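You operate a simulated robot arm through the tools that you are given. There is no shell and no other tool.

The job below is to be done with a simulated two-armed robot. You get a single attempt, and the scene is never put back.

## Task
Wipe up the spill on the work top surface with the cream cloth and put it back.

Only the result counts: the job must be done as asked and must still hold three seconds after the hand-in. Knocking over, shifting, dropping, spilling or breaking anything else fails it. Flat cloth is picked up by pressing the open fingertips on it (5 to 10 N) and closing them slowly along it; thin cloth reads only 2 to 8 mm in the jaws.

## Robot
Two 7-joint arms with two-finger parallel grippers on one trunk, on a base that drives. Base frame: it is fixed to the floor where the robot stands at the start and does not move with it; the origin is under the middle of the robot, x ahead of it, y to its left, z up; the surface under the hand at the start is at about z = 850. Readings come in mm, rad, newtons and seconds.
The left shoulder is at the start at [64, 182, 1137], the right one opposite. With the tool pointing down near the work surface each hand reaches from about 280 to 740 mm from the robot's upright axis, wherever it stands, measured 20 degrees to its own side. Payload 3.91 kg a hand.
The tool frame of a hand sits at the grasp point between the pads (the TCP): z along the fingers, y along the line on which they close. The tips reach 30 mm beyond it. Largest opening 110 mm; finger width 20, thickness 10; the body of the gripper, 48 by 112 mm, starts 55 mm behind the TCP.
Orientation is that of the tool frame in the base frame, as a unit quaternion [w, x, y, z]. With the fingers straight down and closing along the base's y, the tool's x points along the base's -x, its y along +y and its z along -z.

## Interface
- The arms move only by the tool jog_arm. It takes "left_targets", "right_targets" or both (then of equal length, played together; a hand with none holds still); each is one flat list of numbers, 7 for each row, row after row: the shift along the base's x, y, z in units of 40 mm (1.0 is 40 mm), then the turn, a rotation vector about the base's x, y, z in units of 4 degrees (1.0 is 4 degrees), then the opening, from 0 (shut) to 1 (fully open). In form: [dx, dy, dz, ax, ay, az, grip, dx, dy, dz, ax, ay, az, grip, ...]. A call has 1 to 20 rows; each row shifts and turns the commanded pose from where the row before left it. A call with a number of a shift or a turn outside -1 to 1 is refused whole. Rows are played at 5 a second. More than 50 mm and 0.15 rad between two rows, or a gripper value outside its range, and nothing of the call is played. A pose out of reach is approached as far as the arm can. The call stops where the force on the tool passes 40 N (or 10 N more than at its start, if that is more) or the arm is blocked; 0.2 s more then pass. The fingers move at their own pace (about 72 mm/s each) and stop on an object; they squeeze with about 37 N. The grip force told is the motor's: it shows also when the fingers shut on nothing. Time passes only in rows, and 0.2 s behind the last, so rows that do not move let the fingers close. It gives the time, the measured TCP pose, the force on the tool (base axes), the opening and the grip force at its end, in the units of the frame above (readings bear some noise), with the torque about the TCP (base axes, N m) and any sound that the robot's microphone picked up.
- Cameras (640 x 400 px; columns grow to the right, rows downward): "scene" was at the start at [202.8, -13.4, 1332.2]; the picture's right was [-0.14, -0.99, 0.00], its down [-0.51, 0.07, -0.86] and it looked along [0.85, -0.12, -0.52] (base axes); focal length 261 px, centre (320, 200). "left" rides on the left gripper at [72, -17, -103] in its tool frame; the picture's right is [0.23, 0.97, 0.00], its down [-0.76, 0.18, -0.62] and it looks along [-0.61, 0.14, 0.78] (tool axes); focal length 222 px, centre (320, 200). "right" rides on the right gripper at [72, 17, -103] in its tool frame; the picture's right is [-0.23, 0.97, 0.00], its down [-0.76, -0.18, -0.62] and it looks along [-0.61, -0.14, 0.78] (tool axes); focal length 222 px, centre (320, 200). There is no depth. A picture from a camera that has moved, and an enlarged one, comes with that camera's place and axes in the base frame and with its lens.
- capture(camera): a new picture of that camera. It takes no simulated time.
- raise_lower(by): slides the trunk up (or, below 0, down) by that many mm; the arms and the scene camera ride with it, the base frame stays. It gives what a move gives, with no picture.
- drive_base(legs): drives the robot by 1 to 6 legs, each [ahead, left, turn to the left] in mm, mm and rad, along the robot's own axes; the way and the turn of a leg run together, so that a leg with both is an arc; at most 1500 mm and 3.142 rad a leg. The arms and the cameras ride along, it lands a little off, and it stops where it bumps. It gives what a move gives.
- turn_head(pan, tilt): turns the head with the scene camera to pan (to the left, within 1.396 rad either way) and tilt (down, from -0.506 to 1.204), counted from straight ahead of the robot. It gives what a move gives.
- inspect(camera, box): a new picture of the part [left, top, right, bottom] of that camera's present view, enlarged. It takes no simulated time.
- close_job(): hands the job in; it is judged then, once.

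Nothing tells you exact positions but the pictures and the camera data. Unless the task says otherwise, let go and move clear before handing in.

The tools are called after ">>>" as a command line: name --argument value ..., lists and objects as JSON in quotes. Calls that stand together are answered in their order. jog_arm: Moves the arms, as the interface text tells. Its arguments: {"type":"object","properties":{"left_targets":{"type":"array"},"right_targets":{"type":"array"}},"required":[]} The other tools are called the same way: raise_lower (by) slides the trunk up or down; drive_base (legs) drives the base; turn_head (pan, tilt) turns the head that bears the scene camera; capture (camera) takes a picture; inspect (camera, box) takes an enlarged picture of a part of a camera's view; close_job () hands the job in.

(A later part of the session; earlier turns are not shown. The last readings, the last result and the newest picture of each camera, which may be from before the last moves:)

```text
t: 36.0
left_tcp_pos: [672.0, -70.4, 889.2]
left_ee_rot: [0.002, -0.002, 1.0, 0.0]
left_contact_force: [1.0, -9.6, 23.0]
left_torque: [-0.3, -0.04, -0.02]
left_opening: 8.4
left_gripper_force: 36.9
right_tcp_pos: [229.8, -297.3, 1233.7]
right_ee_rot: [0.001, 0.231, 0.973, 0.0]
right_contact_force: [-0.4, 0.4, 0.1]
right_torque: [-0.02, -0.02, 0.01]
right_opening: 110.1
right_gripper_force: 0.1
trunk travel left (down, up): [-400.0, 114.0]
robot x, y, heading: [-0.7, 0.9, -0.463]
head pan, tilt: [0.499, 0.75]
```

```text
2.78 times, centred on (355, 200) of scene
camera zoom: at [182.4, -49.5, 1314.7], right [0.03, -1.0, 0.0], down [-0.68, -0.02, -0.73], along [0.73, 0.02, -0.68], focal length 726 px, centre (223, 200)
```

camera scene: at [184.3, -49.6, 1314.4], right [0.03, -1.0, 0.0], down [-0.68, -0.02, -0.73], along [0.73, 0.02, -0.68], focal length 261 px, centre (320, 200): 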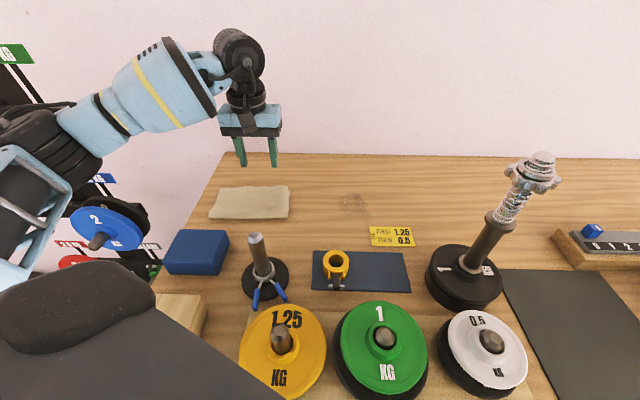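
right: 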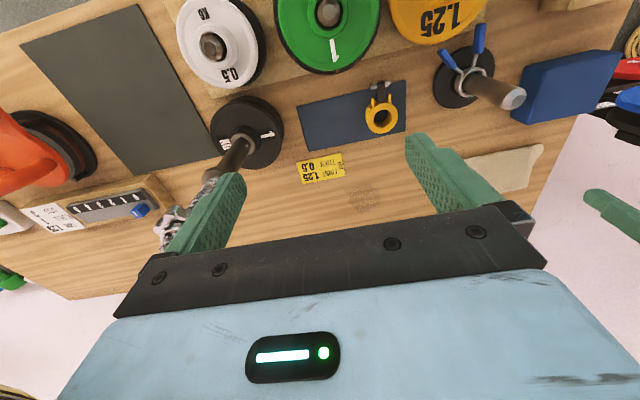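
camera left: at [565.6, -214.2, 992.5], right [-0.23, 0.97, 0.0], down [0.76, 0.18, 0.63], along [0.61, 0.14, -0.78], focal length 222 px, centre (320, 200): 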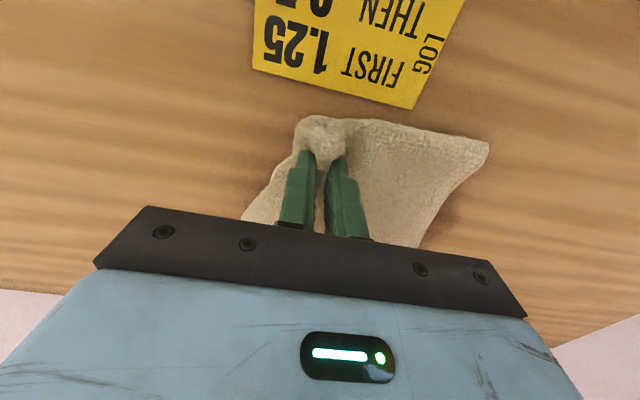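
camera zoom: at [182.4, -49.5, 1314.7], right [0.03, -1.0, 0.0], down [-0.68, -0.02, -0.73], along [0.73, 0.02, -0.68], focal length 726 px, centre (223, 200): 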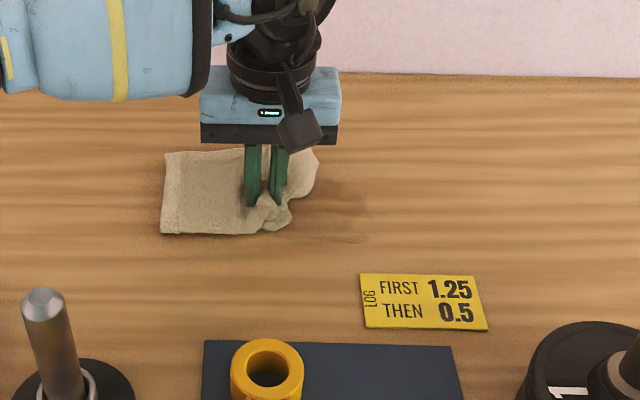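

It's fading steadily. Next I'll do the farther strips at x ≈ 687 and 702.

>>> jog_arm --left_targets '[0, 0, 0.6, 0, 0, 0, 0, 0.1, -0.8, 0.15, 0, 0, 0, 0, 0.1, -0.8, 0, 0, 0, 0, 0, 0.1, -0.8, 0, 0, 0, 0, 0, 0.1, -0.8, 0, 0, 0, 0, 0, 0, 0, -0.4, 0, 0, 0, 0, 0, 0, -0.35, 0, 0, 0, 0, 0, 0.4, 0, 0, 0, 0, 0, 0, 0.4, 0, 0, 0, 0, 0, 0, 0.4, 0, 0, 0, 0, 0, 0, 0.4, 0, 0, 0, 0, 0, 0, 0.4, 0, 0, 0, 0, 0, 0, 0.4, 0, 0, 0, 0, 0, 0, 0.4, 0, 0, 0, 0, 0, 0, 0.4, 0, 0, 0, 0, 0]'

>>> jog_arm --left_targets '[0, 0, 0.6, 0, 0, 0, 0, 0.1, -0.7, 0.15, 0, 0, 0, 0, 0.1, -0.8, 0, 0, 0, 0, 0, 0.1, -0.8, 0, 0, 0, 0, 0, 0.1, -0.6, 0, 0, 0, 0, 0, 0, 0, -0.4, 0, 0, 0, 0, 0, 0, -0.35, 0, 0, 0, 0, 0, 0.4, 0, 0, 0, 0, 0, 0, 0.4, 0, 0, 0, 0, 0, 0, 0.4, 0, 0, 0, 0, 0, 0, 0.4, 0, 0, 0, 0, 0, 0, 0.4, 0, 0, 0, 0, 0, 0, 0.4, 0, 0, 0, 0, 0, 0, 0.4, 0, 0, 0, 0, 0]'

>>> capture --camera "left"

>>> inspect --camera "scene" --box '[240, 130, 470, 270]'

```text
t: 39.2
left_tcp_pos: [682.9, -56.0, 888.7]
left_ee_rot: [0.002, -0.002, 1.0, -0.001]
left_contact_force: [1.0, -8.7, 21.1]
left_torque: [-0.3, -0.06, 0.01]
left_opening: 8.0
left_gripper_force: 36.9
left hand out of reach, approached as far as the arm can: row 5
right_tcp_pos: [230.2, -296.8, 1232.7]
right_ee_rot: [0.001, 0.231, 0.973, -0.001]
right_contact_force: [-0.5, 0.7, 0.0]
right_torque: [0.01, 0.02, -0.03]
right_opening: 110.0
right_gripper_force: 0.1
trunk travel left (down, up): [-400.0, 114.0]
robot x, y, heading: [1.4, 2.2, -0.465]
head pan, tilt: [0.499, 0.75]
```

```text
t: 42.2
left_tcp_pos: [741.9, -85.6, 888.8]
left_ee_rot: [0.002, -0.001, 1.0, -0.002]
left_contact_force: [-6.0, -14.1, 34.8]
left_torque: [-0.53, 0.14, -0.05]
left_opening: 8.3
left_gripper_force: 37.2
left hand out of reach, approached as far as the arm can: row 5, 8, 9, 10, 11, 12, 13, 14
right_tcp_pos: [228.2, -298.7, 1233.5]
right_ee_rot: [0.002, 0.231, 0.973, 0.0]
right_contact_force: [0.2, 0.6, -0.2]
right_torque: [0.0, 0.01, -0.03]
right_opening: 110.1
right_gripper_force: 0.1
trunk travel left (down, up): [-400.0, 114.0]
robot x, y, heading: [-1.3, -2.9, -0.471]
head pan, tilt: [0.499, 0.75]
```

```text
taken
camera left: at [667.7, -102.8, 991.2], right [-0.23, 0.97, 0.0], down [0.76, 0.18, 0.63], along [0.61, 0.14, -0.78], focal length 222 px, centre (320, 200)
```

left: 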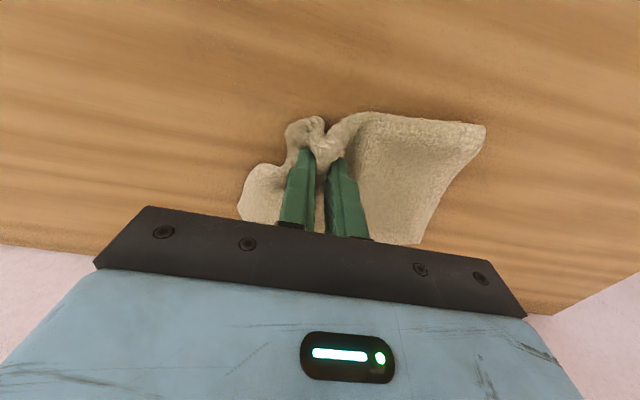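

```text
2.78 times, centred on (355, 200) of scene
camera zoom: at [180.1, -50.1, 1315.1], right [0.03, -1.0, 0.0], down [-0.68, -0.02, -0.73], along [0.73, 0.02, -0.68], focal length 726 px, centre (223, 200)
```

zoom: 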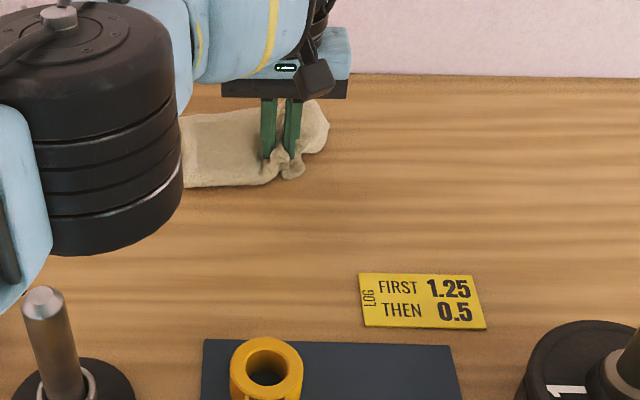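

The hand drifted to x=742 at its reach limit, so I should be careful there. The spill looks nearly gone; let me inspect.

>>> inspect --camera "scene" --box '[290, 160, 420, 240]'

>>> inspect --camera "left" --box '[0, 0, 320, 200]'

>>> jog_arm --left_targets '[0, 0, 0.3, 0, 0, 0, 0, -0.4, 0, 0.2, 0, 0, 0, 0, -0.4, 0, 0, 0, 0, 0, 0, 0, 0, 0, 0, 0, 0, 0]'

>>> capture --camera "scene"

```text
4.92 times, centred on (355, 200) of scene
camera zoom: at [180.1, -50.1, 1315.1], right [0.03, -1.0, 0.0], down [-0.68, -0.02, -0.73], along [0.73, 0.02, -0.68], focal length 1284 px, centre (148, 200)
```

zoom: 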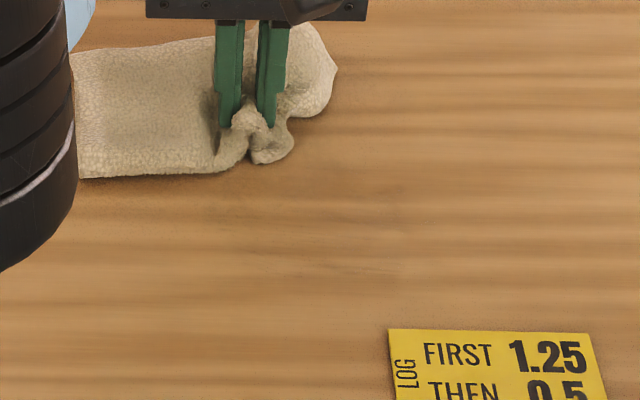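

```text
2.00 times, centred on (160, 100) of left
camera zoom: at [667.7, -102.8, 991.2], right [-0.23, 0.97, 0.0], down [0.76, 0.18, 0.63], along [0.61, 0.14, -0.78], focal length 444 px, centre (640, 400)
```

zoom: 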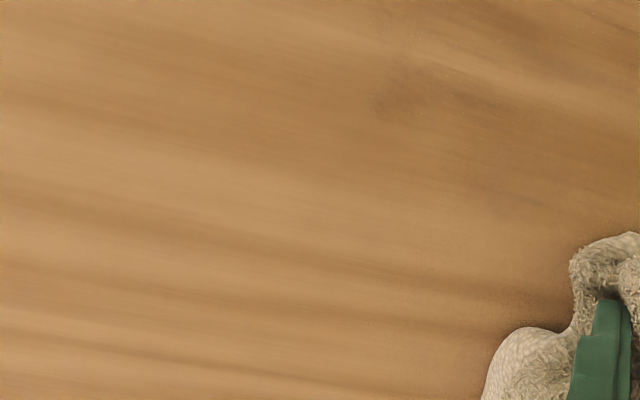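

```text
t: 43.2
left_tcp_pos: [736.7, -97.8, 899.7]
left_ee_rot: [0.0, -0.002, 1.0, 0.001]
left_contact_force: [-0.2, -0.4, 0.3]
left_torque: [-0.02, -0.03, 0.0]
left_opening: 8.3
left_gripper_force: 36.9
left hand out of reach, approached as far as the arm can: row 2, 3
right_tcp_pos: [231.1, -297.9, 1231.6]
right_ee_rot: [0.0, 0.231, 0.973, -0.001]
right_contact_force: [0.7, -1.0, -0.1]
right_torque: [-0.01, -0.01, -0.01]
right_opening: 109.9
right_gripper_force: 0.0
trunk travel left (down, up): [-400.0, 114.0]
robot x, y, heading: [-2.5, 0.4, -0.464]
head pan, tilt: [0.499, 0.75]
```

```text
taken
camera scene: at [184.4, -48.9, 1314.3], right [0.03, -1.0, 0.0], down [-0.68, -0.02, -0.73], along [0.73, 0.02, -0.68], focal length 261 px, centre (320, 200)
```

scene: 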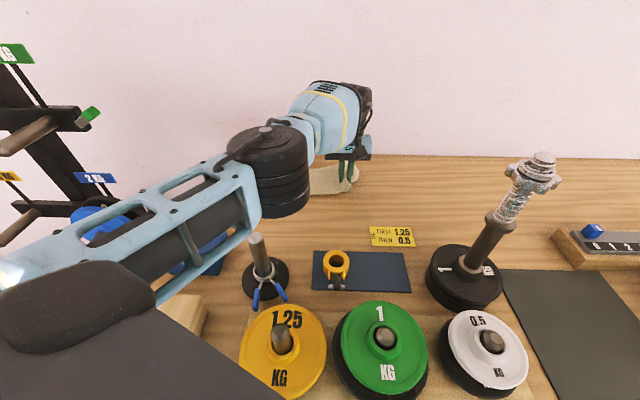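

The bulk of the spill is gone with only faint traces left, but the left arm is stretched straight and stuck at its reach limit. I'll lift a little with small inward steps to bend the elbow again.

>>> jog_arm --left_targets '[-0.05, 0.02, 0.2, 0, 0, 0, 0, -0.05, 0.02, 0.2, 0, 0, 0, 0, -0.05, 0.02, 0.2, 0, 0, 0, 0, -0.05, 0.02, 0.1, 0, 0, 0, 0, -0.05, 0.02, 0, 0, 0, 0, 0, -0.05, 0.02, 0, 0, 0, 0, 0]'

>>> capture --camera "scene"

```text
t: 44.6
left_tcp_pos: [738.7, -99.4, 927.1]
left_ee_rot: [-0.001, -0.002, 1.0, 0.001]
left_contact_force: [0.4, -0.4, -0.3]
left_torque: [-0.03, 0.01, 0.01]
left_opening: 8.4
left_gripper_force: 36.5
left hand out of reach, approached as far as the arm can: row 2, 4, 6
right_tcp_pos: [231.4, -295.6, 1232.0]
right_ee_rot: [0.0, 0.231, 0.973, 0.001]
right_contact_force: [-0.4, -0.2, 1.0]
right_torque: [-0.03, 0.01, 0.05]
right_opening: 110.2
right_gripper_force: 0.2
trunk travel left (down, up): [-400.0, 114.0]
robot x, y, heading: [1.0, 0.4, -0.467]
head pan, tilt: [0.499, 0.75]
```

```text
taken
camera scene: at [184.4, -49.2, 1314.3], right [0.03, -1.0, 0.0], down [-0.68, -0.02, -0.73], along [0.73, 0.02, -0.68], focal length 261 px, centre (320, 200)
```

scene: 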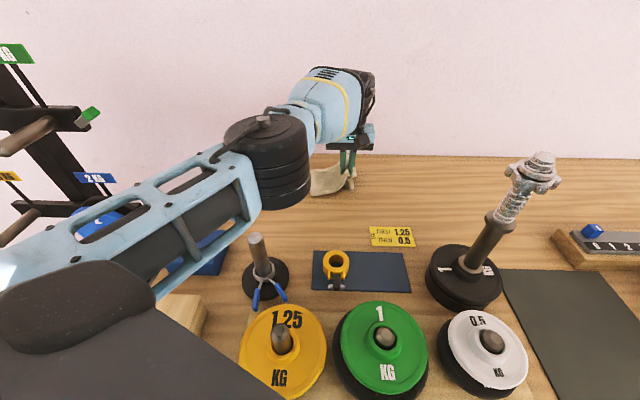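

The elbow axis is vertical, so I'll swing the hand toward −y along the arc, drawing slightly inward to bend the elbow outward again.

>>> jog_arm --left_targets '[-0.2, -0.3, 0, 0, 0, 0, 0, -0.2, -0.3, 0, 0, 0, 0, 0, -0.25, -0.3, 0, 0, 0, 0, 0, -0.25, -0.3, 0, 0, 0, 0, 0, -0.25, -0.2, 0, 0, 0, 0, 0]'

>>> capture --camera "scene"

```text
t: 45.8
left_tcp_pos: [700.3, -160.8, 925.3]
left_ee_rot: [-0.001, -0.002, 1.0, 0.001]
left_contact_force: [-0.2, 0.4, -0.9]
left_torque: [-0.04, 0.0, -0.02]
left_opening: 8.4
left_gripper_force: 37.3
left hand out of reach, approached as far as the arm can: row 3, 5
right_tcp_pos: [231.3, -296.3, 1233.2]
right_ee_rot: [-0.001, 0.23, 0.973, 0.0]
right_contact_force: [0.7, -0.2, -0.2]
right_torque: [-0.02, -0.02, 0.02]
right_opening: 109.9
right_gripper_force: 0.1
trunk travel left (down, up): [-400.0, 114.0]
robot x, y, heading: [2.7, 0.2, -0.465]
head pan, tilt: [0.499, 0.75]
```

```text
taken
camera scene: at [184.3, -49.3, 1314.4], right [0.03, -1.0, 0.0], down [-0.68, -0.02, -0.73], along [0.73, 0.02, -0.68], focal length 261 px, centre (320, 200)
```

scene: 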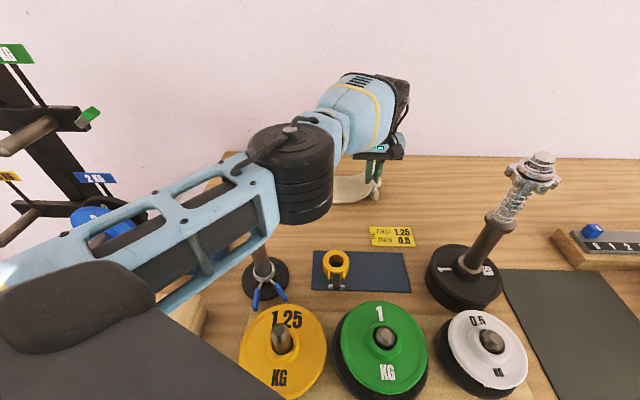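

The arm is still near full stretch, though the elbow is now slightly bent to the left. I'll pull straight inward toward the shoulder in small steps.

>>> jog_arm --left_targets '[-0.09, 0.04, 0, 0, 0, 0, 0, -0.09, 0.04, 0, 0, 0, 0, 0, -0.09, 0.04, 0, 0, 0, 0, 0, -0.09, 0.04, 0, 0, 0, 0, 0, -0.09, 0.04, 0, 0, 0, 0, 0, -0.09, 0.04, 0, 0, 0, 0, 0]'

```text
t: 47.2
left_tcp_pos: [700.8, -161.6, 924.7]
left_ee_rot: [-0.002, -0.001, 1.0, 0.0]
left_contact_force: [-0.7, -0.5, -0.8]
left_torque: [-0.02, 0.01, 0.0]
left_opening: 8.1
left_gripper_force: 37.4
left hand out of reach, approached as far as the arm can: row 1, 2, 3, 4, 5, 6
right_tcp_pos: [232.4, -296.8, 1232.7]
right_ee_rot: [0.0, 0.231, 0.973, 0.0]
right_contact_force: [-0.1, 0.4, -0.4]
right_torque: [0.03, 0.03, 0.01]
right_opening: 110.3
right_gripper_force: 0.1
trunk travel left (down, up): [-400.0, 114.0]
robot x, y, heading: [-0.5, 0.9, -0.464]
head pan, tilt: [0.499, 0.75]
```

A radial pull alone is refused, so a wrist joint may be at its limit. I'll yaw the tool back a little while drawing inward.

>>> jog_arm --left_targets '[0, 0, 0, 0, 0, -1, 0, 0, 0, 0, 0, 0, -1, 0, -0.1, 0.05, 0, 0, 0, -1, 0, -0.1, 0.05, 0, 0, 0, -1, 0, -0.1, 0.05, 0, 0, 0, -1, 0]'

>>> capture --camera "scene"

```text
t: 48.4
left_tcp_pos: [701.6, -162.2, 924.8]
left_ee_rot: [-0.001, 0.173, 0.985, 0.0]
left_contact_force: [-0.5, 0.3, 0.1]
left_torque: [0.0, 0.01, 0.12]
left_opening: 8.2
left_gripper_force: 37.5
left hand out of reach, approached as far as the arm can: row 3, 4, 5
right_tcp_pos: [232.1, -296.9, 1233.5]
right_ee_rot: [0.0, 0.231, 0.973, 0.0]
right_contact_force: [-0.7, -0.1, 0.4]
right_torque: [-0.04, -0.01, 0.02]
right_opening: 109.9
right_gripper_force: 0.1
trunk travel left (down, up): [-400.0, 114.0]
robot x, y, heading: [-0.7, 0.1, -0.469]
head pan, tilt: [0.499, 0.75]
```

```text
taken
camera scene: at [184.4, -49.2, 1314.3], right [0.03, -1.0, 0.0], down [-0.68, -0.02, -0.73], along [0.73, 0.02, -0.68], focal length 261 px, centre (320, 200)
```

scene: 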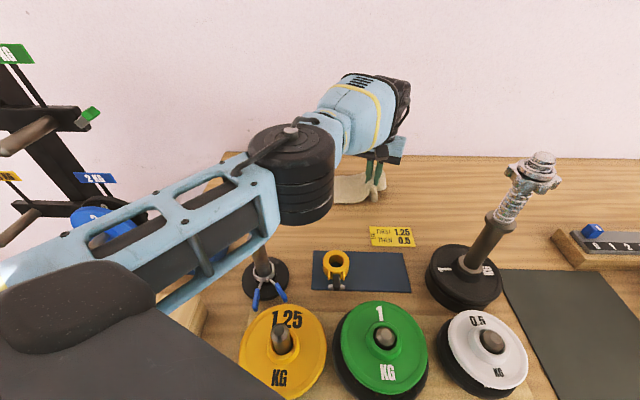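

Yaw is free but radial motion isn't, so the elbow is near its straight limit. Swinging further along the arc bent it a little before, so I'll continue that way in the air, clear of the card.

>>> jog_arm --left_targets '[-0.2, -0.35, 0.1, 0, 0, 0, 0, -0.2, -0.35, 0.1, 0, 0, 0, 0, -0.2, -0.35, 0.1, 0, 0, 0, 0, -0.2, -0.3, 0.1, 0, 0, 0, 0, -0.2, -0.3, 0.1, 0, 0, 0, 0, -0.2, 0, 0, 0, 0, 0, 0]'

>>> capture --camera "scene"

```text
t: 49.8
left_tcp_pos: [648.2, -224.6, 944.5]
left_ee_rot: [0.0, 0.172, 0.985, 0.0]
left_contact_force: [0.3, 0.3, -0.1]
left_torque: [0.0, 0.0, 0.14]
left_opening: 8.3
left_gripper_force: 37.4
left hand out of reach, approached as far as the arm can: row 3
right_tcp_pos: [232.2, -295.1, 1233.2]
right_ee_rot: [0.0, 0.231, 0.973, 0.0]
right_contact_force: [0.9, 0.8, -1.0]
right_torque: [-0.02, 0.01, 0.0]
right_opening: 109.7
right_gripper_force: 0.0
trunk travel left (down, up): [-400.0, 114.0]
robot x, y, heading: [1.1, -3.8, -0.465]
head pan, tilt: [0.499, 0.75]
```

```text
taken
camera scene: at [184.9, -48.4, 1314.3], right [0.03, -1.0, 0.0], down [-0.68, -0.02, -0.73], along [0.73, 0.02, -0.68], focal length 261 px, centre (320, 200)
```

scene: 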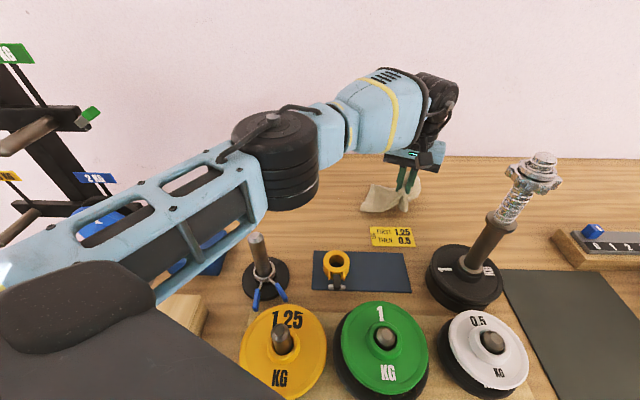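

The elbow is bending again. I'll raise the cloth clear and bring the hand back over +y, well inside reach.

>>> jog_arm --left_targets '[0, 0, 0.5, 0, 0, 0, 0, 0, 0, 0.5, 0, 0, 0, 0, -0.1, 0.1, 0.4, 0, 0, 0, 0, -0.1, 0.2, 0, 0, 0, 0, 0, -0.1, 0.3, 0, 0, 0, 0, 0, 0, 0.3, 0, 0, 0, 0, 0, 0, 0.3, 0, 0, 0, 0, 0]'

>>> capture --camera "scene"

```text
t: 51.4
left_tcp_pos: [635.4, -176.8, 1000.6]
left_ee_rot: [-0.001, 0.172, 0.985, 0.0]
left_contact_force: [0.2, -0.2, 0.3]
left_torque: [0.01, 0.0, 0.12]
left_opening: 8.2
left_gripper_force: 37.0
right_tcp_pos: [232.7, -297.4, 1232.9]
right_ee_rot: [0.0, 0.231, 0.973, 0.0]
right_contact_force: [-0.3, 0.1, -0.8]
right_torque: [-0.01, 0.0, -0.02]
right_opening: 110.0
right_gripper_force: 0.0
trunk travel left (down, up): [-400.0, 114.0]
robot x, y, heading: [-0.3, -5.1, -0.466]
head pan, tilt: [0.499, 0.75]
```

```text
taken
camera scene: at [184.6, -48.7, 1314.3], right [0.03, -1.0, 0.0], down [-0.68, -0.02, -0.73], along [0.73, 0.02, -0.68], focal length 261 px, centre (320, 200)
```

scene: 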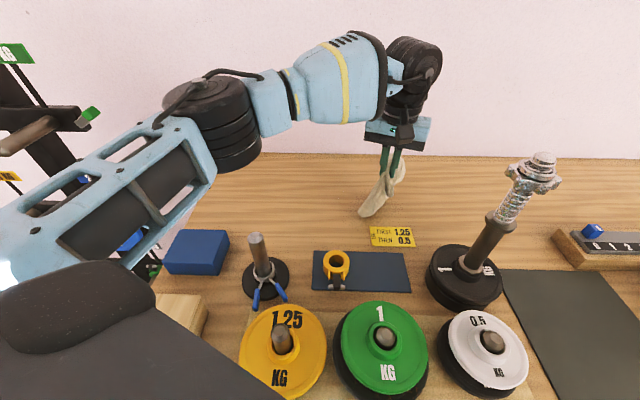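

Control is back. I'll move the cloth aside to check what's left of the spill.

>>> jog_arm --left_targets '[0, 0.7, 0, 0, 0, 0, 0, 0, 0.8, 0, 0, 0, 0.5, 0, 0, 0.8, 0, 0, 0, 0.5, 0, 0, 0.8, 0, 0, 0, 1, 0, 0, 0.8, 0, 0, 0, 1, 0, 0, 0.8, 0, 0, 0, 1, 0, 0, 0.4, 0, 0, 0, 1, 0, 0, 0, 0, 0, 0, 0, 0]'

>>> capture --camera "scene"

>>> inspect --camera "scene" --box '[290, 160, 420, 240]'

>>> capture --camera "left"

```text
t: 53.2
left_tcp_pos: [636.5, 25.7, 1001.0]
left_ee_rot: [0.0, -0.002, 1.0, 0.001]
left_contact_force: [-0.4, 0.1, -0.7]
left_torque: [-0.04, 0.01, -0.15]
left_opening: 8.2
left_gripper_force: 37.3
right_tcp_pos: [232.2, -297.0, 1232.6]
right_ee_rot: [0.0, 0.231, 0.973, 0.0]
right_contact_force: [0.6, 0.2, 0.0]
right_torque: [-0.06, 0.0, 0.03]
right_opening: 109.8
right_gripper_force: 0.0
trunk travel left (down, up): [-400.0, 114.0]
robot x, y, heading: [5.1, 1.5, -0.468]
head pan, tilt: [0.499, 0.75]
```

```text
taken
camera scene: at [184.5, -49.3, 1314.3], right [0.03, -1.0, 0.0], down [-0.68, -0.02, -0.73], along [0.73, 0.02, -0.68], focal length 261 px, centre (320, 200)
```

scene: 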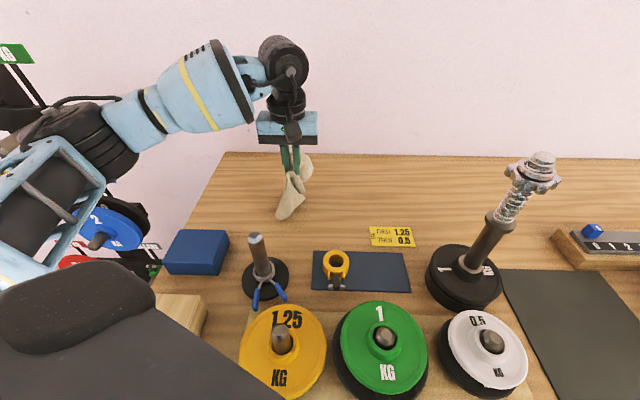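

```text
4.92 times, centred on (355, 200) of scene
camera zoom: at [184.5, -49.3, 1314.3], right [0.03, -1.0, 0.0], down [-0.68, -0.02, -0.73], along [0.73, 0.02, -0.68], focal length 1284 px, centre (148, 200)
```

zoom: 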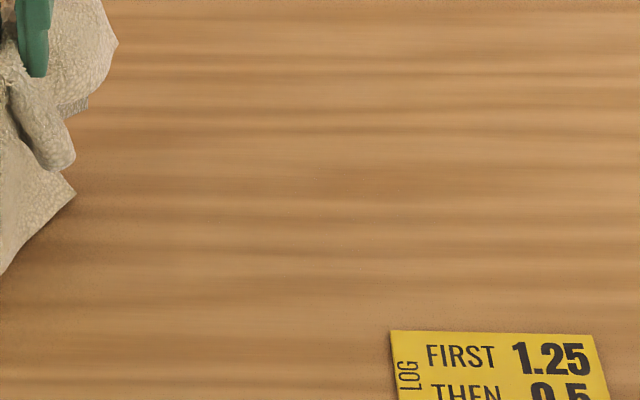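

```text
taken
camera left: at [563.4, 8.3, 1104.4], right [-0.23, 0.97, 0.0], down [0.76, 0.18, 0.62], along [0.61, 0.14, -0.78], focal length 222 px, centre (320, 200)
```

left: 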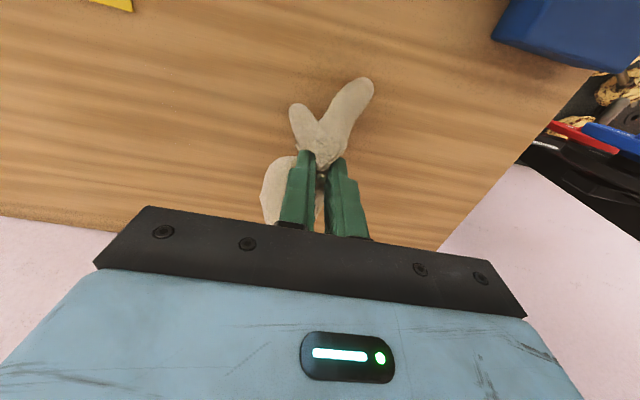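

The spill looks gone from here. I'll check more closely for faint residue.

>>> inspect --camera "scene" --box '[325, 175, 395, 219]'

>>> inspect --camera "left" --box '[0, 0, 240, 150]'

```text
9.09 times, centred on (360, 197) of scene
camera zoom: at [184.5, -49.3, 1314.3], right [0.03, -1.0, 0.0], down [-0.68, -0.02, -0.73], along [0.73, 0.02, -0.68], focal length 2372 px, centre (-44, 227)
```

zoom: 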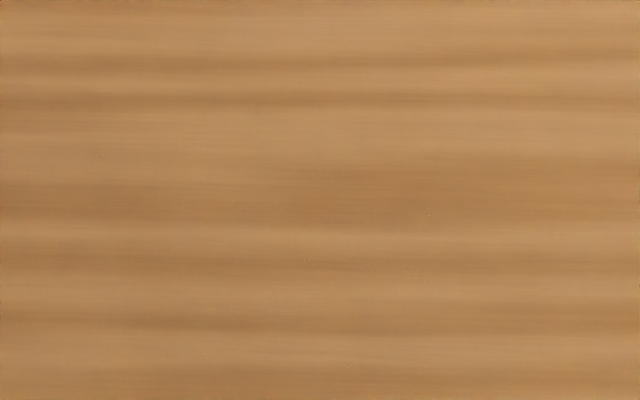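

```text
2.67 times, centred on (120, 75) of left
camera zoom: at [563.4, 8.3, 1104.4], right [-0.23, 0.97, 0.0], down [0.76, 0.18, 0.62], along [0.61, 0.14, -0.78], focal length 592 px, centre (853, 533)
```

zoom: 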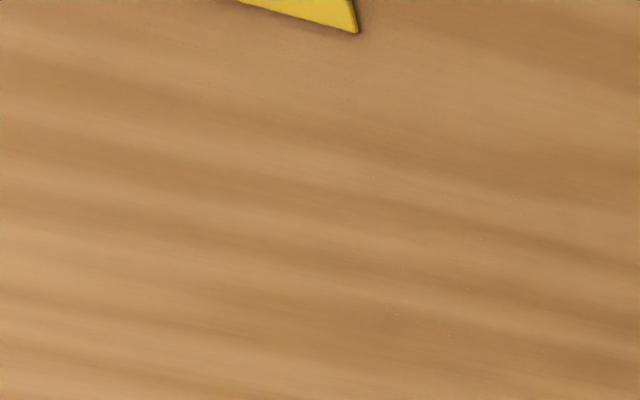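

>>> inspect --camera "scene" --box '[345, 180, 385, 205]'

>>> inspect --camera "scene" --box '[400, 175, 440, 200]'

>>> inspect --camera "scene" --box '[320, 195, 370, 226]'

```text
16.00 times, centred on (365, 192) of scene
camera zoom: at [184.5, -49.3, 1314.3], right [0.03, -1.0, 0.0], down [-0.68, -0.02, -0.73], along [0.73, 0.02, -0.68], focal length 4175 px, centre (-400, 320)
```

zoom: 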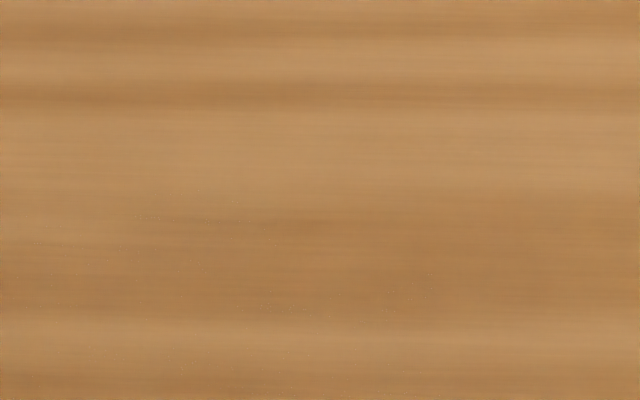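

```text
16.00 times, centred on (420, 188) of scene
camera zoom: at [184.5, -49.3, 1314.3], right [0.03, -1.0, 0.0], down [-0.68, -0.02, -0.73], along [0.73, 0.02, -0.68], focal length 4175 px, centre (-1280, 400)
```

zoom: 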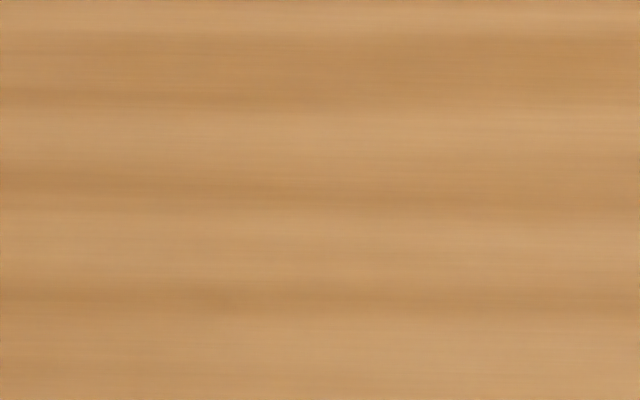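

```text
12.80 times, centred on (345, 210) of scene
camera zoom: at [184.5, -49.3, 1314.3], right [0.03, -1.0, 0.0], down [-0.68, -0.02, -0.73], along [0.73, 0.02, -0.68], focal length 3340 px, centre (0, 66)
```

zoom: 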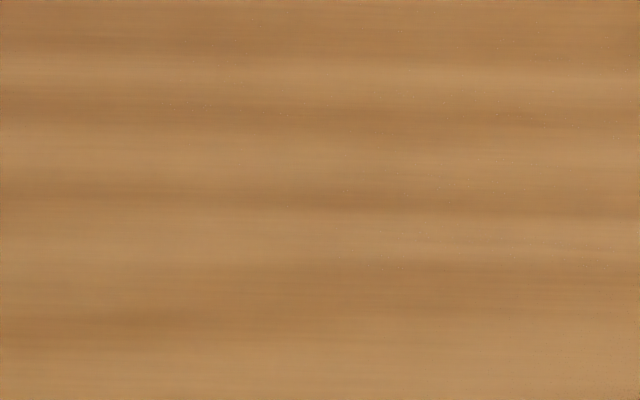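

Only microscopic specks remain. I'll lay the cloth down so it trails properly and make one light finishing pass within safe reach.

>>> jog_arm --left_targets '[0.5, 0.7, 0, 0, 0, 0, 0, 0.5, 0.8, 0, 0, 0, 0, 0, 0, 0, 0, 0, 0, 0, 0, -0.05, -0.25, -0.4, 0, 0, 0, 0, -0.1, -0.35, -0.4, 0, 0, 0, 0, -0.1, -0.35, -0.4, 0, 0, 0, 0, -0.1, -0.35, -0.4, 0, 0, 0, 0, -0.1, -0.35, -0.4, 0, 0, 0, 0, -0.1, -0.35, -0.4, 0, 0, 0, 0, -0.1, -0.35, -0.15, 0, 0, 0, 0, -0.1, -0.35, 0, 0, 0, 0, 0]'

>>> capture --camera "left"

>>> inspect --camera "scene" --box '[200, 110, 460, 270]'

```text
t: 55.6
left_tcp_pos: [645.2, -22.7, 900.0]
left_ee_rot: [-0.001, -0.001, 1.0, 0.0]
left_contact_force: [-0.1, 0.7, 1.3]
left_torque: [0.02, 0.02, -0.1]
left_opening: 8.0
left_gripper_force: 37.2
right_tcp_pos: [231.8, -299.0, 1231.6]
right_ee_rot: [0.001, 0.231, 0.973, 0.0]
right_contact_force: [-0.5, 0.1, -0.3]
right_torque: [0.0, 0.03, 0.04]
right_opening: 110.4
right_gripper_force: 0.1
trunk travel left (down, up): [-400.0, 114.0]
robot x, y, heading: [-0.2, 3.3, -0.465]
head pan, tilt: [0.499, 0.75]
```

```text
taken
camera left: at [572.7, -38.8, 1002.3], right [-0.23, 0.97, 0.0], down [0.76, 0.18, 0.62], along [0.61, 0.14, -0.78], focal length 222 px, centre (320, 200)
```

left: 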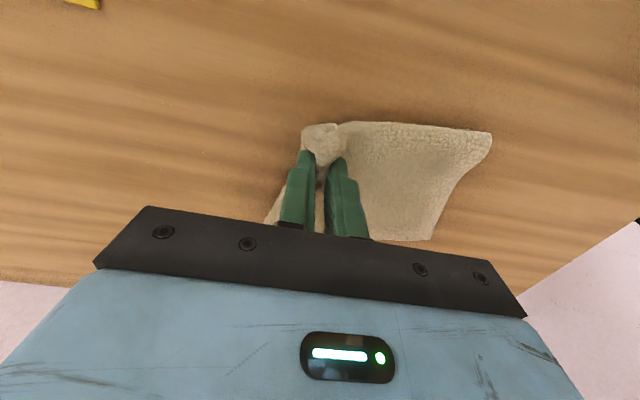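

```text
2.46 times, centred on (330, 190) of scene
camera zoom: at [184.3, -49.5, 1314.4], right [0.03, -1.0, 0.0], down [-0.68, -0.02, -0.73], along [0.73, 0.02, -0.68], focal length 642 px, centre (295, 225)
```

zoom: 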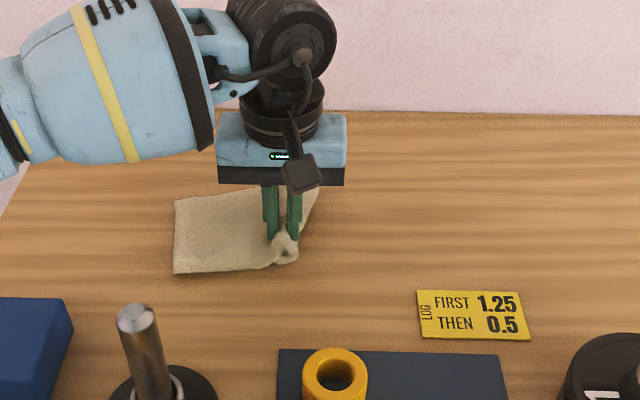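

The cloth is lying nicely. I'll make one light pass out and back.

>>> jog_arm --left_targets '[0, -0.2, -0.25, 0, 0, 0, 0, 0, -0.4, 0, 0, 0, 0, 0, 0, -0.4, 0, 0, 0, 0, 0, 0, -0.4, 0, 0, 0, 0, 0, 0, -0.4, 0, 0, 0, 0, 0, 0, -0.4, 0, 0, 0, 0, 0, 0, -0.4, 0, 0, 0, 0, 0, 0, -0.4, 0, 0, 0, 0, 0, 0, -0.4, 0, 0, 0, 0, 0, 0.4, 0, 0, 0, 0, 0, 0, 0, 0.4, 0, 0, 0, 0, 0, 0, 0.4, 0, 0, 0, 0, 0, 0, 0.4, 0, 0, 0, 0, 0, 0, 0.4, 0, 0, 0, 0, 0, 0, 0.4, 0, 0, 0, 0, 0, 0, 0.4, 0, 0, 0, 0, 0]'

>>> capture --camera "left"

>>> inspect --camera "scene" --box '[200, 110, 460, 270]'

```text
t: 59.0
left_tcp_pos: [659.8, -62.0, 890.0]
left_ee_rot: [0.001, -0.002, 1.0, 0.0]
left_contact_force: [0.1, -5.9, 19.0]
left_torque: [-0.11, 0.08, -0.05]
left_opening: 7.7
left_gripper_force: 36.8
right_tcp_pos: [230.4, -296.3, 1233.4]
right_ee_rot: [0.001, 0.231, 0.973, 0.0]
right_contact_force: [0.0, 0.5, 0.6]
right_torque: [-0.02, 0.0, 0.01]
right_opening: 109.9
right_gripper_force: 0.0
trunk travel left (down, up): [-400.0, 114.0]
robot x, y, heading: [-2.6, -3.0, -0.465]
head pan, tilt: [0.499, 0.75]
```

```text
taken
camera left: at [587.5, -78.8, 993.7], right [-0.23, 0.97, 0.0], down [0.76, 0.18, 0.62], along [0.61, 0.14, -0.78], focal length 222 px, centre (320, 200)
```

left: 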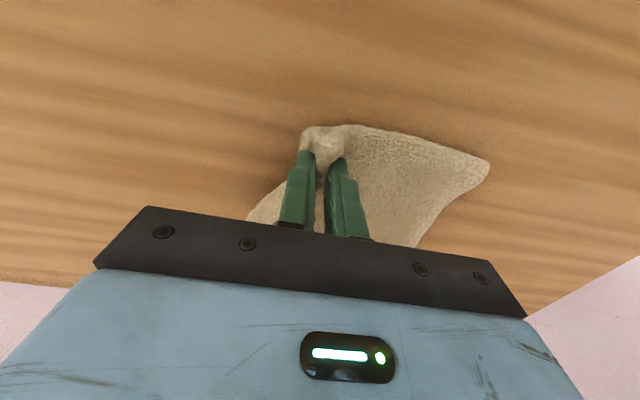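

```text
2.46 times, centred on (330, 190) of scene
camera zoom: at [182.6, -49.2, 1314.6], right [0.03, -1.0, 0.0], down [-0.68, -0.02, -0.73], along [0.73, 0.02, -0.68], focal length 642 px, centre (295, 225)
```

zoom: 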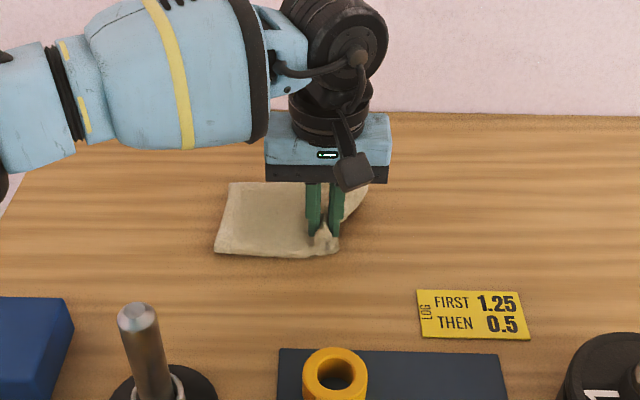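

One more out-and-back pass over the far strip, still inside reach.

>>> jog_arm --left_targets '[0.4, 0, 0, 0, 0, 0, 0, 0, -0.4, 0, 0, 0, 0, 0, 0, -0.4, 0, 0, 0, 0, 0, 0, -0.4, 0, 0, 0, 0, 0, 0, -0.4, 0, 0, 0, 0, 0, 0, -0.4, 0, 0, 0, 0, 0, 0, -0.3, 0, 0, 0, 0, 0, 0.15, 0.1, 0, 0, 0, 0, 0, 0.1, 0.4, 0, 0, 0, 0, 0, 0, 0.4, 0, 0, 0, 0, 0, 0, 0.4, 0, 0, 0, 0, 0, 0, 0.4, 0, 0, 0, 0, 0, 0, 0.4, 0, 0, 0, 0, 0, 0, 0.4, 0, 0, 0, 0, 0]'

>>> jog_arm --left_targets '[0, 0, 0.6, 0, 0, 0, 0, -0.15, 0.4, 0.8, 0, 0, 0, 0, -0.3, 0.4, 0.8, 0, 0, 0, 0, -0.2, 0.6, 0.8, 0, 0, 0, 0, 0, 0.7, 0, 0, 0, 0, 0, 0, 0.7, 0, 0, 0, 0, 0, 0, 0, 0, 0, 0, 0, 0]'

>>> capture --camera "scene"

>>> inspect --camera "scene" --box '[290, 160, 420, 240]'

>>> capture --camera "left"

```text
t: 62.0
left_tcp_pos: [687.0, -53.4, 890.0]
left_ee_rot: [0.001, -0.001, 1.0, 0.0]
left_contact_force: [0.4, -4.0, 18.9]
left_torque: [-0.09, 0.04, -0.06]
left_opening: 8.0
left_gripper_force: 37.1
right_tcp_pos: [231.5, -298.0, 1233.3]
right_ee_rot: [0.001, 0.23, 0.973, 0.0]
right_contact_force: [0.7, 0.5, 0.1]
right_torque: [-0.03, 0.01, 0.02]
right_opening: 110.1
right_gripper_force: 0.0
trunk travel left (down, up): [-400.0, 114.0]
robot x, y, heading: [1.8, -0.0, -0.469]
head pan, tilt: [0.499, 0.75]
```

```text
t: 63.6
left_tcp_pos: [661.6, 59.0, 1007.2]
left_ee_rot: [0.0, -0.002, 1.0, 0.0]
left_contact_force: [0.4, -1.4, 0.4]
left_torque: [-0.01, 0.0, -0.1]
left_opening: 7.9
left_gripper_force: 37.1
right_tcp_pos: [232.5, -298.0, 1232.6]
right_ee_rot: [0.0, 0.23, 0.973, 0.001]
right_contact_force: [-1.2, 0.0, 0.1]
right_torque: [0.04, 0.02, 0.01]
right_opening: 109.9
right_gripper_force: 0.1
trunk travel left (down, up): [-400.0, 114.0]
robot x, y, heading: [-0.2, 3.3, -0.462]
head pan, tilt: [0.499, 0.75]
```

```text
taken
camera scene: at [184.5, -49.7, 1314.3], right [0.03, -1.0, 0.0], down [-0.68, -0.02, -0.73], along [0.73, 0.02, -0.68], focal length 261 px, centre (320, 200)
```

scene: 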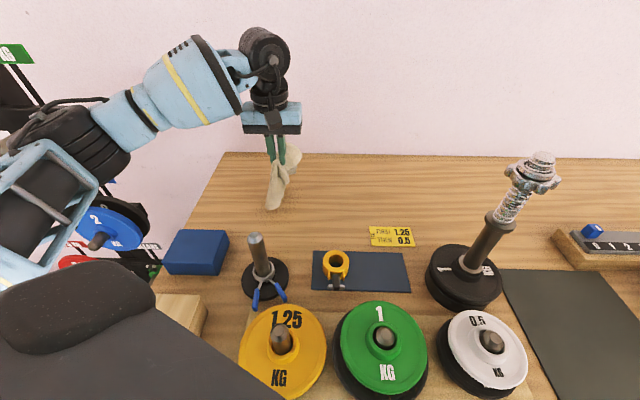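

```text
4.92 times, centred on (355, 200) of scene
camera zoom: at [184.5, -49.7, 1314.3], right [0.03, -1.0, 0.0], down [-0.68, -0.02, -0.73], along [0.73, 0.02, -0.68], focal length 1284 px, centre (148, 200)
```

zoom: 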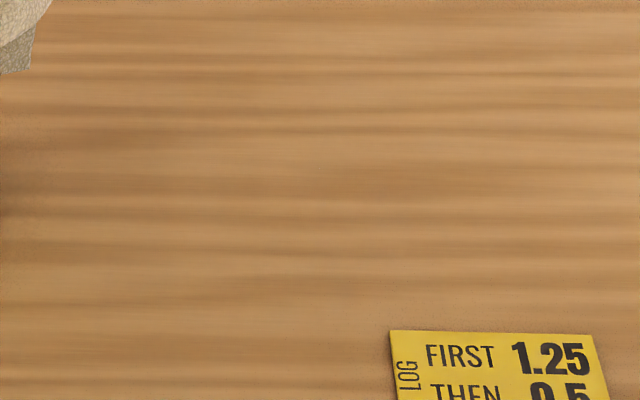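

```text
taken
camera left: at [588.8, 41.7, 1111.2], right [-0.23, 0.97, 0.0], down [0.76, 0.18, 0.62], along [0.61, 0.14, -0.78], focal length 222 px, centre (320, 200)
```

left: 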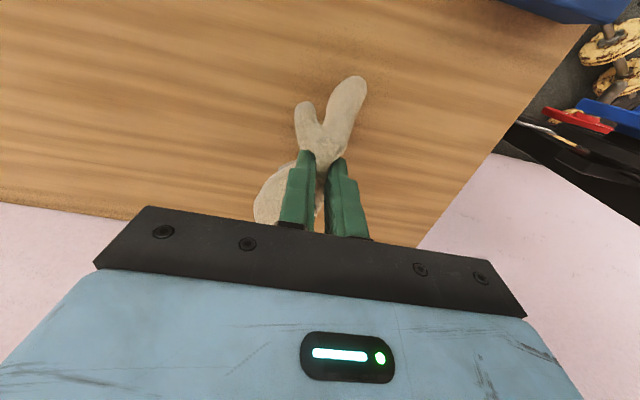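

The table is clean and the card undisturbed. Now I'll put the cloth back, lowering it while drawing toward −y/−x so it lays out over its old spot, ending with the hand at about (640,93).

>>> jog_arm --left_targets '[0.04, 0.7, 0, 0, 0, 0, 0, 0.04, 0.72, 0, 0, 0, 0, 0, 0.04, 0.72, 0, 0, 0, 0, 0, 0.04, 0.72, 0, 0, 0, 0, 0, 0.04, 0.72, 0, 0, 0, 0, 0, 0, 0, 0, 0, 0, 0, 0]'

>>> capture --camera "scene"

>>> capture --camera "left"

```text
t: 65.0
left_tcp_pos: [670.1, 201.2, 1007.7]
left_ee_rot: [0.0, -0.002, 1.0, 0.0]
left_contact_force: [0.0, -0.3, -0.6]
left_torque: [0.02, 0.0, -0.06]
left_opening: 8.2
left_gripper_force: 37.0
right_tcp_pos: [233.5, -297.4, 1233.3]
right_ee_rot: [0.001, 0.231, 0.973, -0.001]
right_contact_force: [0.5, -0.7, 0.4]
right_torque: [0.02, 0.01, 0.04]
right_opening: 110.0
right_gripper_force: 0.1
trunk travel left (down, up): [-400.0, 114.0]
robot x, y, heading: [2.4, -2.4, -0.466]
head pan, tilt: [0.499, 0.75]
```

```text
taken
camera scene: at [184.6, -49.7, 1314.3], right [0.03, -1.0, 0.0], down [-0.68, -0.02, -0.73], along [0.73, 0.02, -0.68], focal length 261 px, centre (320, 200)
```

scene: 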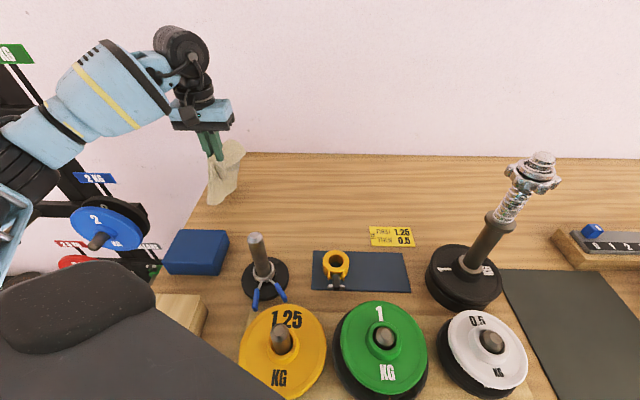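

```text
taken
camera left: at [597.9, 183.7, 1111.6], right [-0.23, 0.97, 0.0], down [0.76, 0.18, 0.62], along [0.61, 0.14, -0.78], focal length 222 px, centre (320, 200)
```

left: 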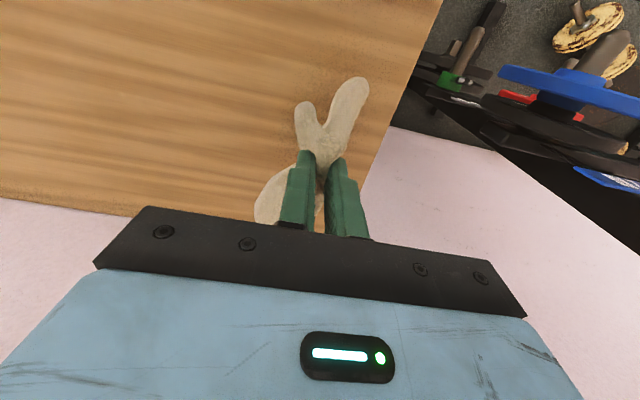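

>>> jog_arm --left_targets '[-0.05, -0.25, -0.4, 0, 0, 0, 0, -0.1, -0.35, -0.4, 0, 0, 0, 0, -0.1, -0.35, -0.4, 0, 0, 0, 0, -0.1, -0.35, -0.4, 0, 0, 0, 0, -0.1, -0.35, -0.4, 0, 0, 0, 0, -0.1, -0.35, -0.4, 0, 0, 0, 0, -0.1, -0.35, -0.25, 0, 0, 0, 0, -0.1, -0.35, -0.1, 0, 0, 0, 0, 0, 0, 0, 0, 0, 0, 0]'

>>> capture --camera "left"

>>> inspect --camera "scene" --box '[160, 110, 420, 270]'

```text
t: 67.0
left_tcp_pos: [640.7, 93.7, 899.1]
left_ee_rot: [0.0, -0.001, 1.0, 0.0]
left_contact_force: [0.8, 0.9, 1.0]
left_torque: [0.05, 0.01, -0.05]
left_opening: 8.1
left_gripper_force: 37.4
right_tcp_pos: [232.5, -297.9, 1233.4]
right_ee_rot: [0.0, 0.231, 0.973, 0.0]
right_contact_force: [-0.3, 1.3, 0.0]
right_torque: [0.0, 0.04, 0.03]
right_opening: 110.1
right_gripper_force: 0.0
trunk travel left (down, up): [-400.0, 114.0]
robot x, y, heading: [-0.7, 1.1, -0.463]
head pan, tilt: [0.499, 0.75]
```

```text
taken
camera left: at [568.2, 76.3, 1002.2], right [-0.23, 0.97, 0.0], down [0.76, 0.18, 0.62], along [0.61, 0.14, -0.78], focal length 222 px, centre (320, 200)
```

left: 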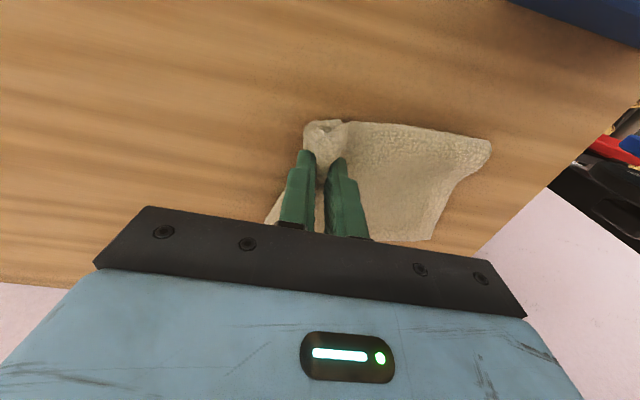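

```text
2.46 times, centred on (290, 190) of scene
camera zoom: at [184.3, -48.9, 1314.4], right [0.03, -1.0, 0.0], down [-0.68, -0.02, -0.73], along [0.73, 0.02, -0.68], focal length 642 px, centre (394, 225)
```

zoom: 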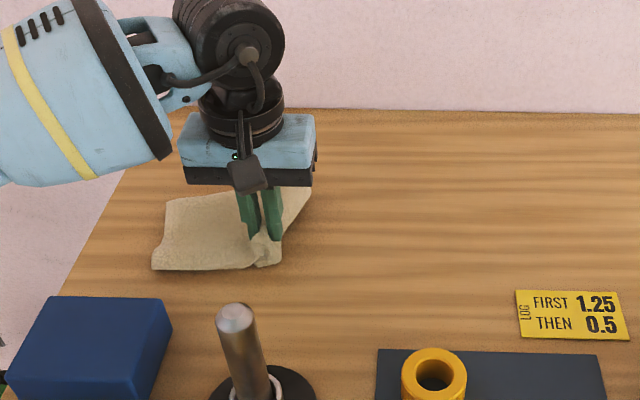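

It's lying back over its old spot. I'll lower to light contact, open slowly so the fold spreads, then lift straight up.

>>> jog_arm --left_targets '[0, 0, -0.12, 0, 0, 0, 0, 0, 0, -0.1, 0, 0, 0, 0, 0, 0, 0, 0, 0, 0, 0.1, 0, 0, 0, 0, 0, 0, 0.15, 0, 0, 0, 0, 0, 0, 0.2, 0, 0, 0, 0, 0, 0, 0.25, 0, 0, 0, 0, 0, 0, 0.3, 0, 0, 0, 0, 0, 0, 0.35, 0, 0, 0, 0, 0, 0, 0.4]'

>>> capture --camera "left"

```text
t: 69.0
left_tcp_pos: [640.6, 93.0, 888.8]
left_ee_rot: [0.0, -0.003, 1.0, 0.001]
left_contact_force: [-1.2, -1.5, 3.0]
left_torque: [0.02, 0.0, 0.02]
left_opening: 43.6
left_gripper_force: 0.1
right_tcp_pos: [231.0, -296.3, 1232.5]
right_ee_rot: [0.0, 0.23, 0.973, 0.0]
right_contact_force: [-0.1, -0.7, -0.2]
right_torque: [0.01, -0.01, -0.01]
right_opening: 110.0
right_gripper_force: 0.1
trunk travel left (down, up): [-400.0, 114.0]
robot x, y, heading: [-2.0, 2.7, -0.463]
head pan, tilt: [0.499, 0.75]
```

```text
taken
camera left: at [568.0, 76.4, 993.3], right [-0.23, 0.97, 0.0], down [0.76, 0.18, 0.62], along [0.61, 0.14, -0.78], focal length 222 px, centre (320, 200)
```

left: 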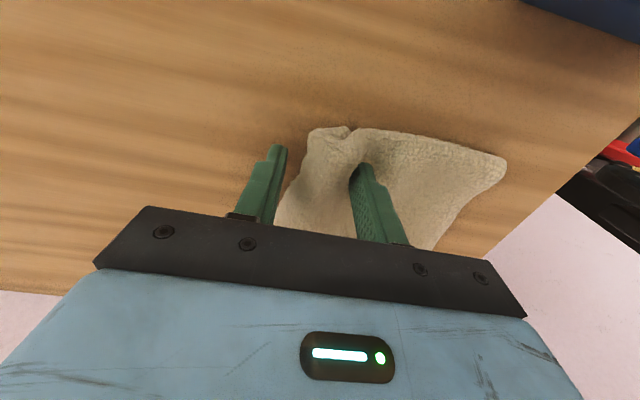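

Released. I'll lift straight up and look.

>>> jog_arm --left_targets '[0, 0, 0.3, 0, 0, 0, 0.4, 0, 0, 0.5, 0, 0, 0, 0.4, 0, 0, 0.8, 0, 0, 0, 0.4, 0, 0, 0.8, 0, 0, 0, 0.4, 0, 0, 0.8, 0, 0, 0, 0.4, -0.5, -0.5, 0.8, 0, 0, 0, 0.4, -0.8, -0.5, 0, 0, 0, 0, 0.4, 0, 0, 0, 0, 0, 0, 0.4]'

>>> capture --camera "left"

>>> inspect --camera "scene" --box '[160, 110, 420, 270]'

```text
t: 70.8
left_tcp_pos: [586.5, 54.6, 1049.4]
left_ee_rot: [-0.001, -0.002, 1.0, 0.001]
left_contact_force: [-0.7, 0.0, -0.6]
left_torque: [0.01, 0.02, 0.01]
left_opening: 44.0
left_gripper_force: 0.0
right_tcp_pos: [232.9, -296.7, 1233.5]
right_ee_rot: [0.0, 0.231, 0.973, 0.0]
right_contact_force: [-0.2, -0.4, -0.1]
right_torque: [0.02, -0.02, -0.03]
right_opening: 110.2
right_gripper_force: 0.1
trunk travel left (down, up): [-400.0, 114.0]
robot x, y, heading: [3.9, 3.3, -0.465]
head pan, tilt: [0.499, 0.75]
```

```text
taken
camera left: at [514.9, 36.5, 1154.0], right [-0.23, 0.97, 0.0], down [0.76, 0.18, 0.62], along [0.61, 0.14, -0.78], focal length 222 px, centre (320, 200)
```

left: 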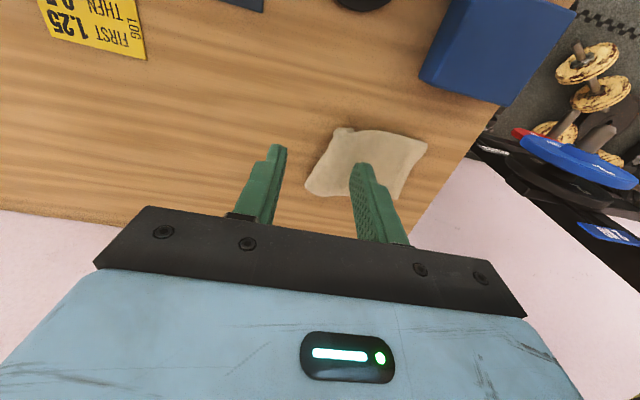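

```text
2.46 times, centred on (290, 190) of scene
camera zoom: at [184.6, -49.0, 1314.3], right [0.03, -1.0, 0.0], down [-0.68, -0.02, -0.73], along [0.73, 0.02, -0.68], focal length 642 px, centre (394, 225)
```

zoom: 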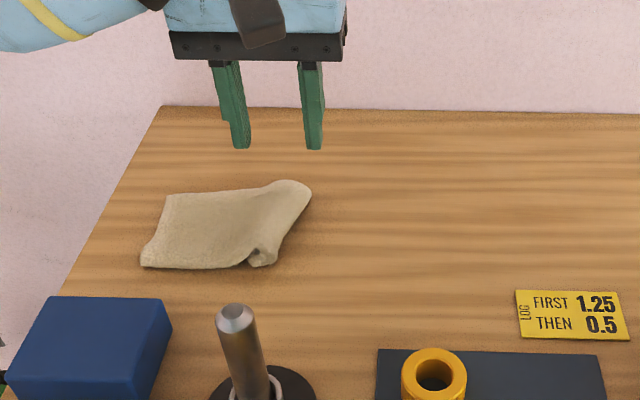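

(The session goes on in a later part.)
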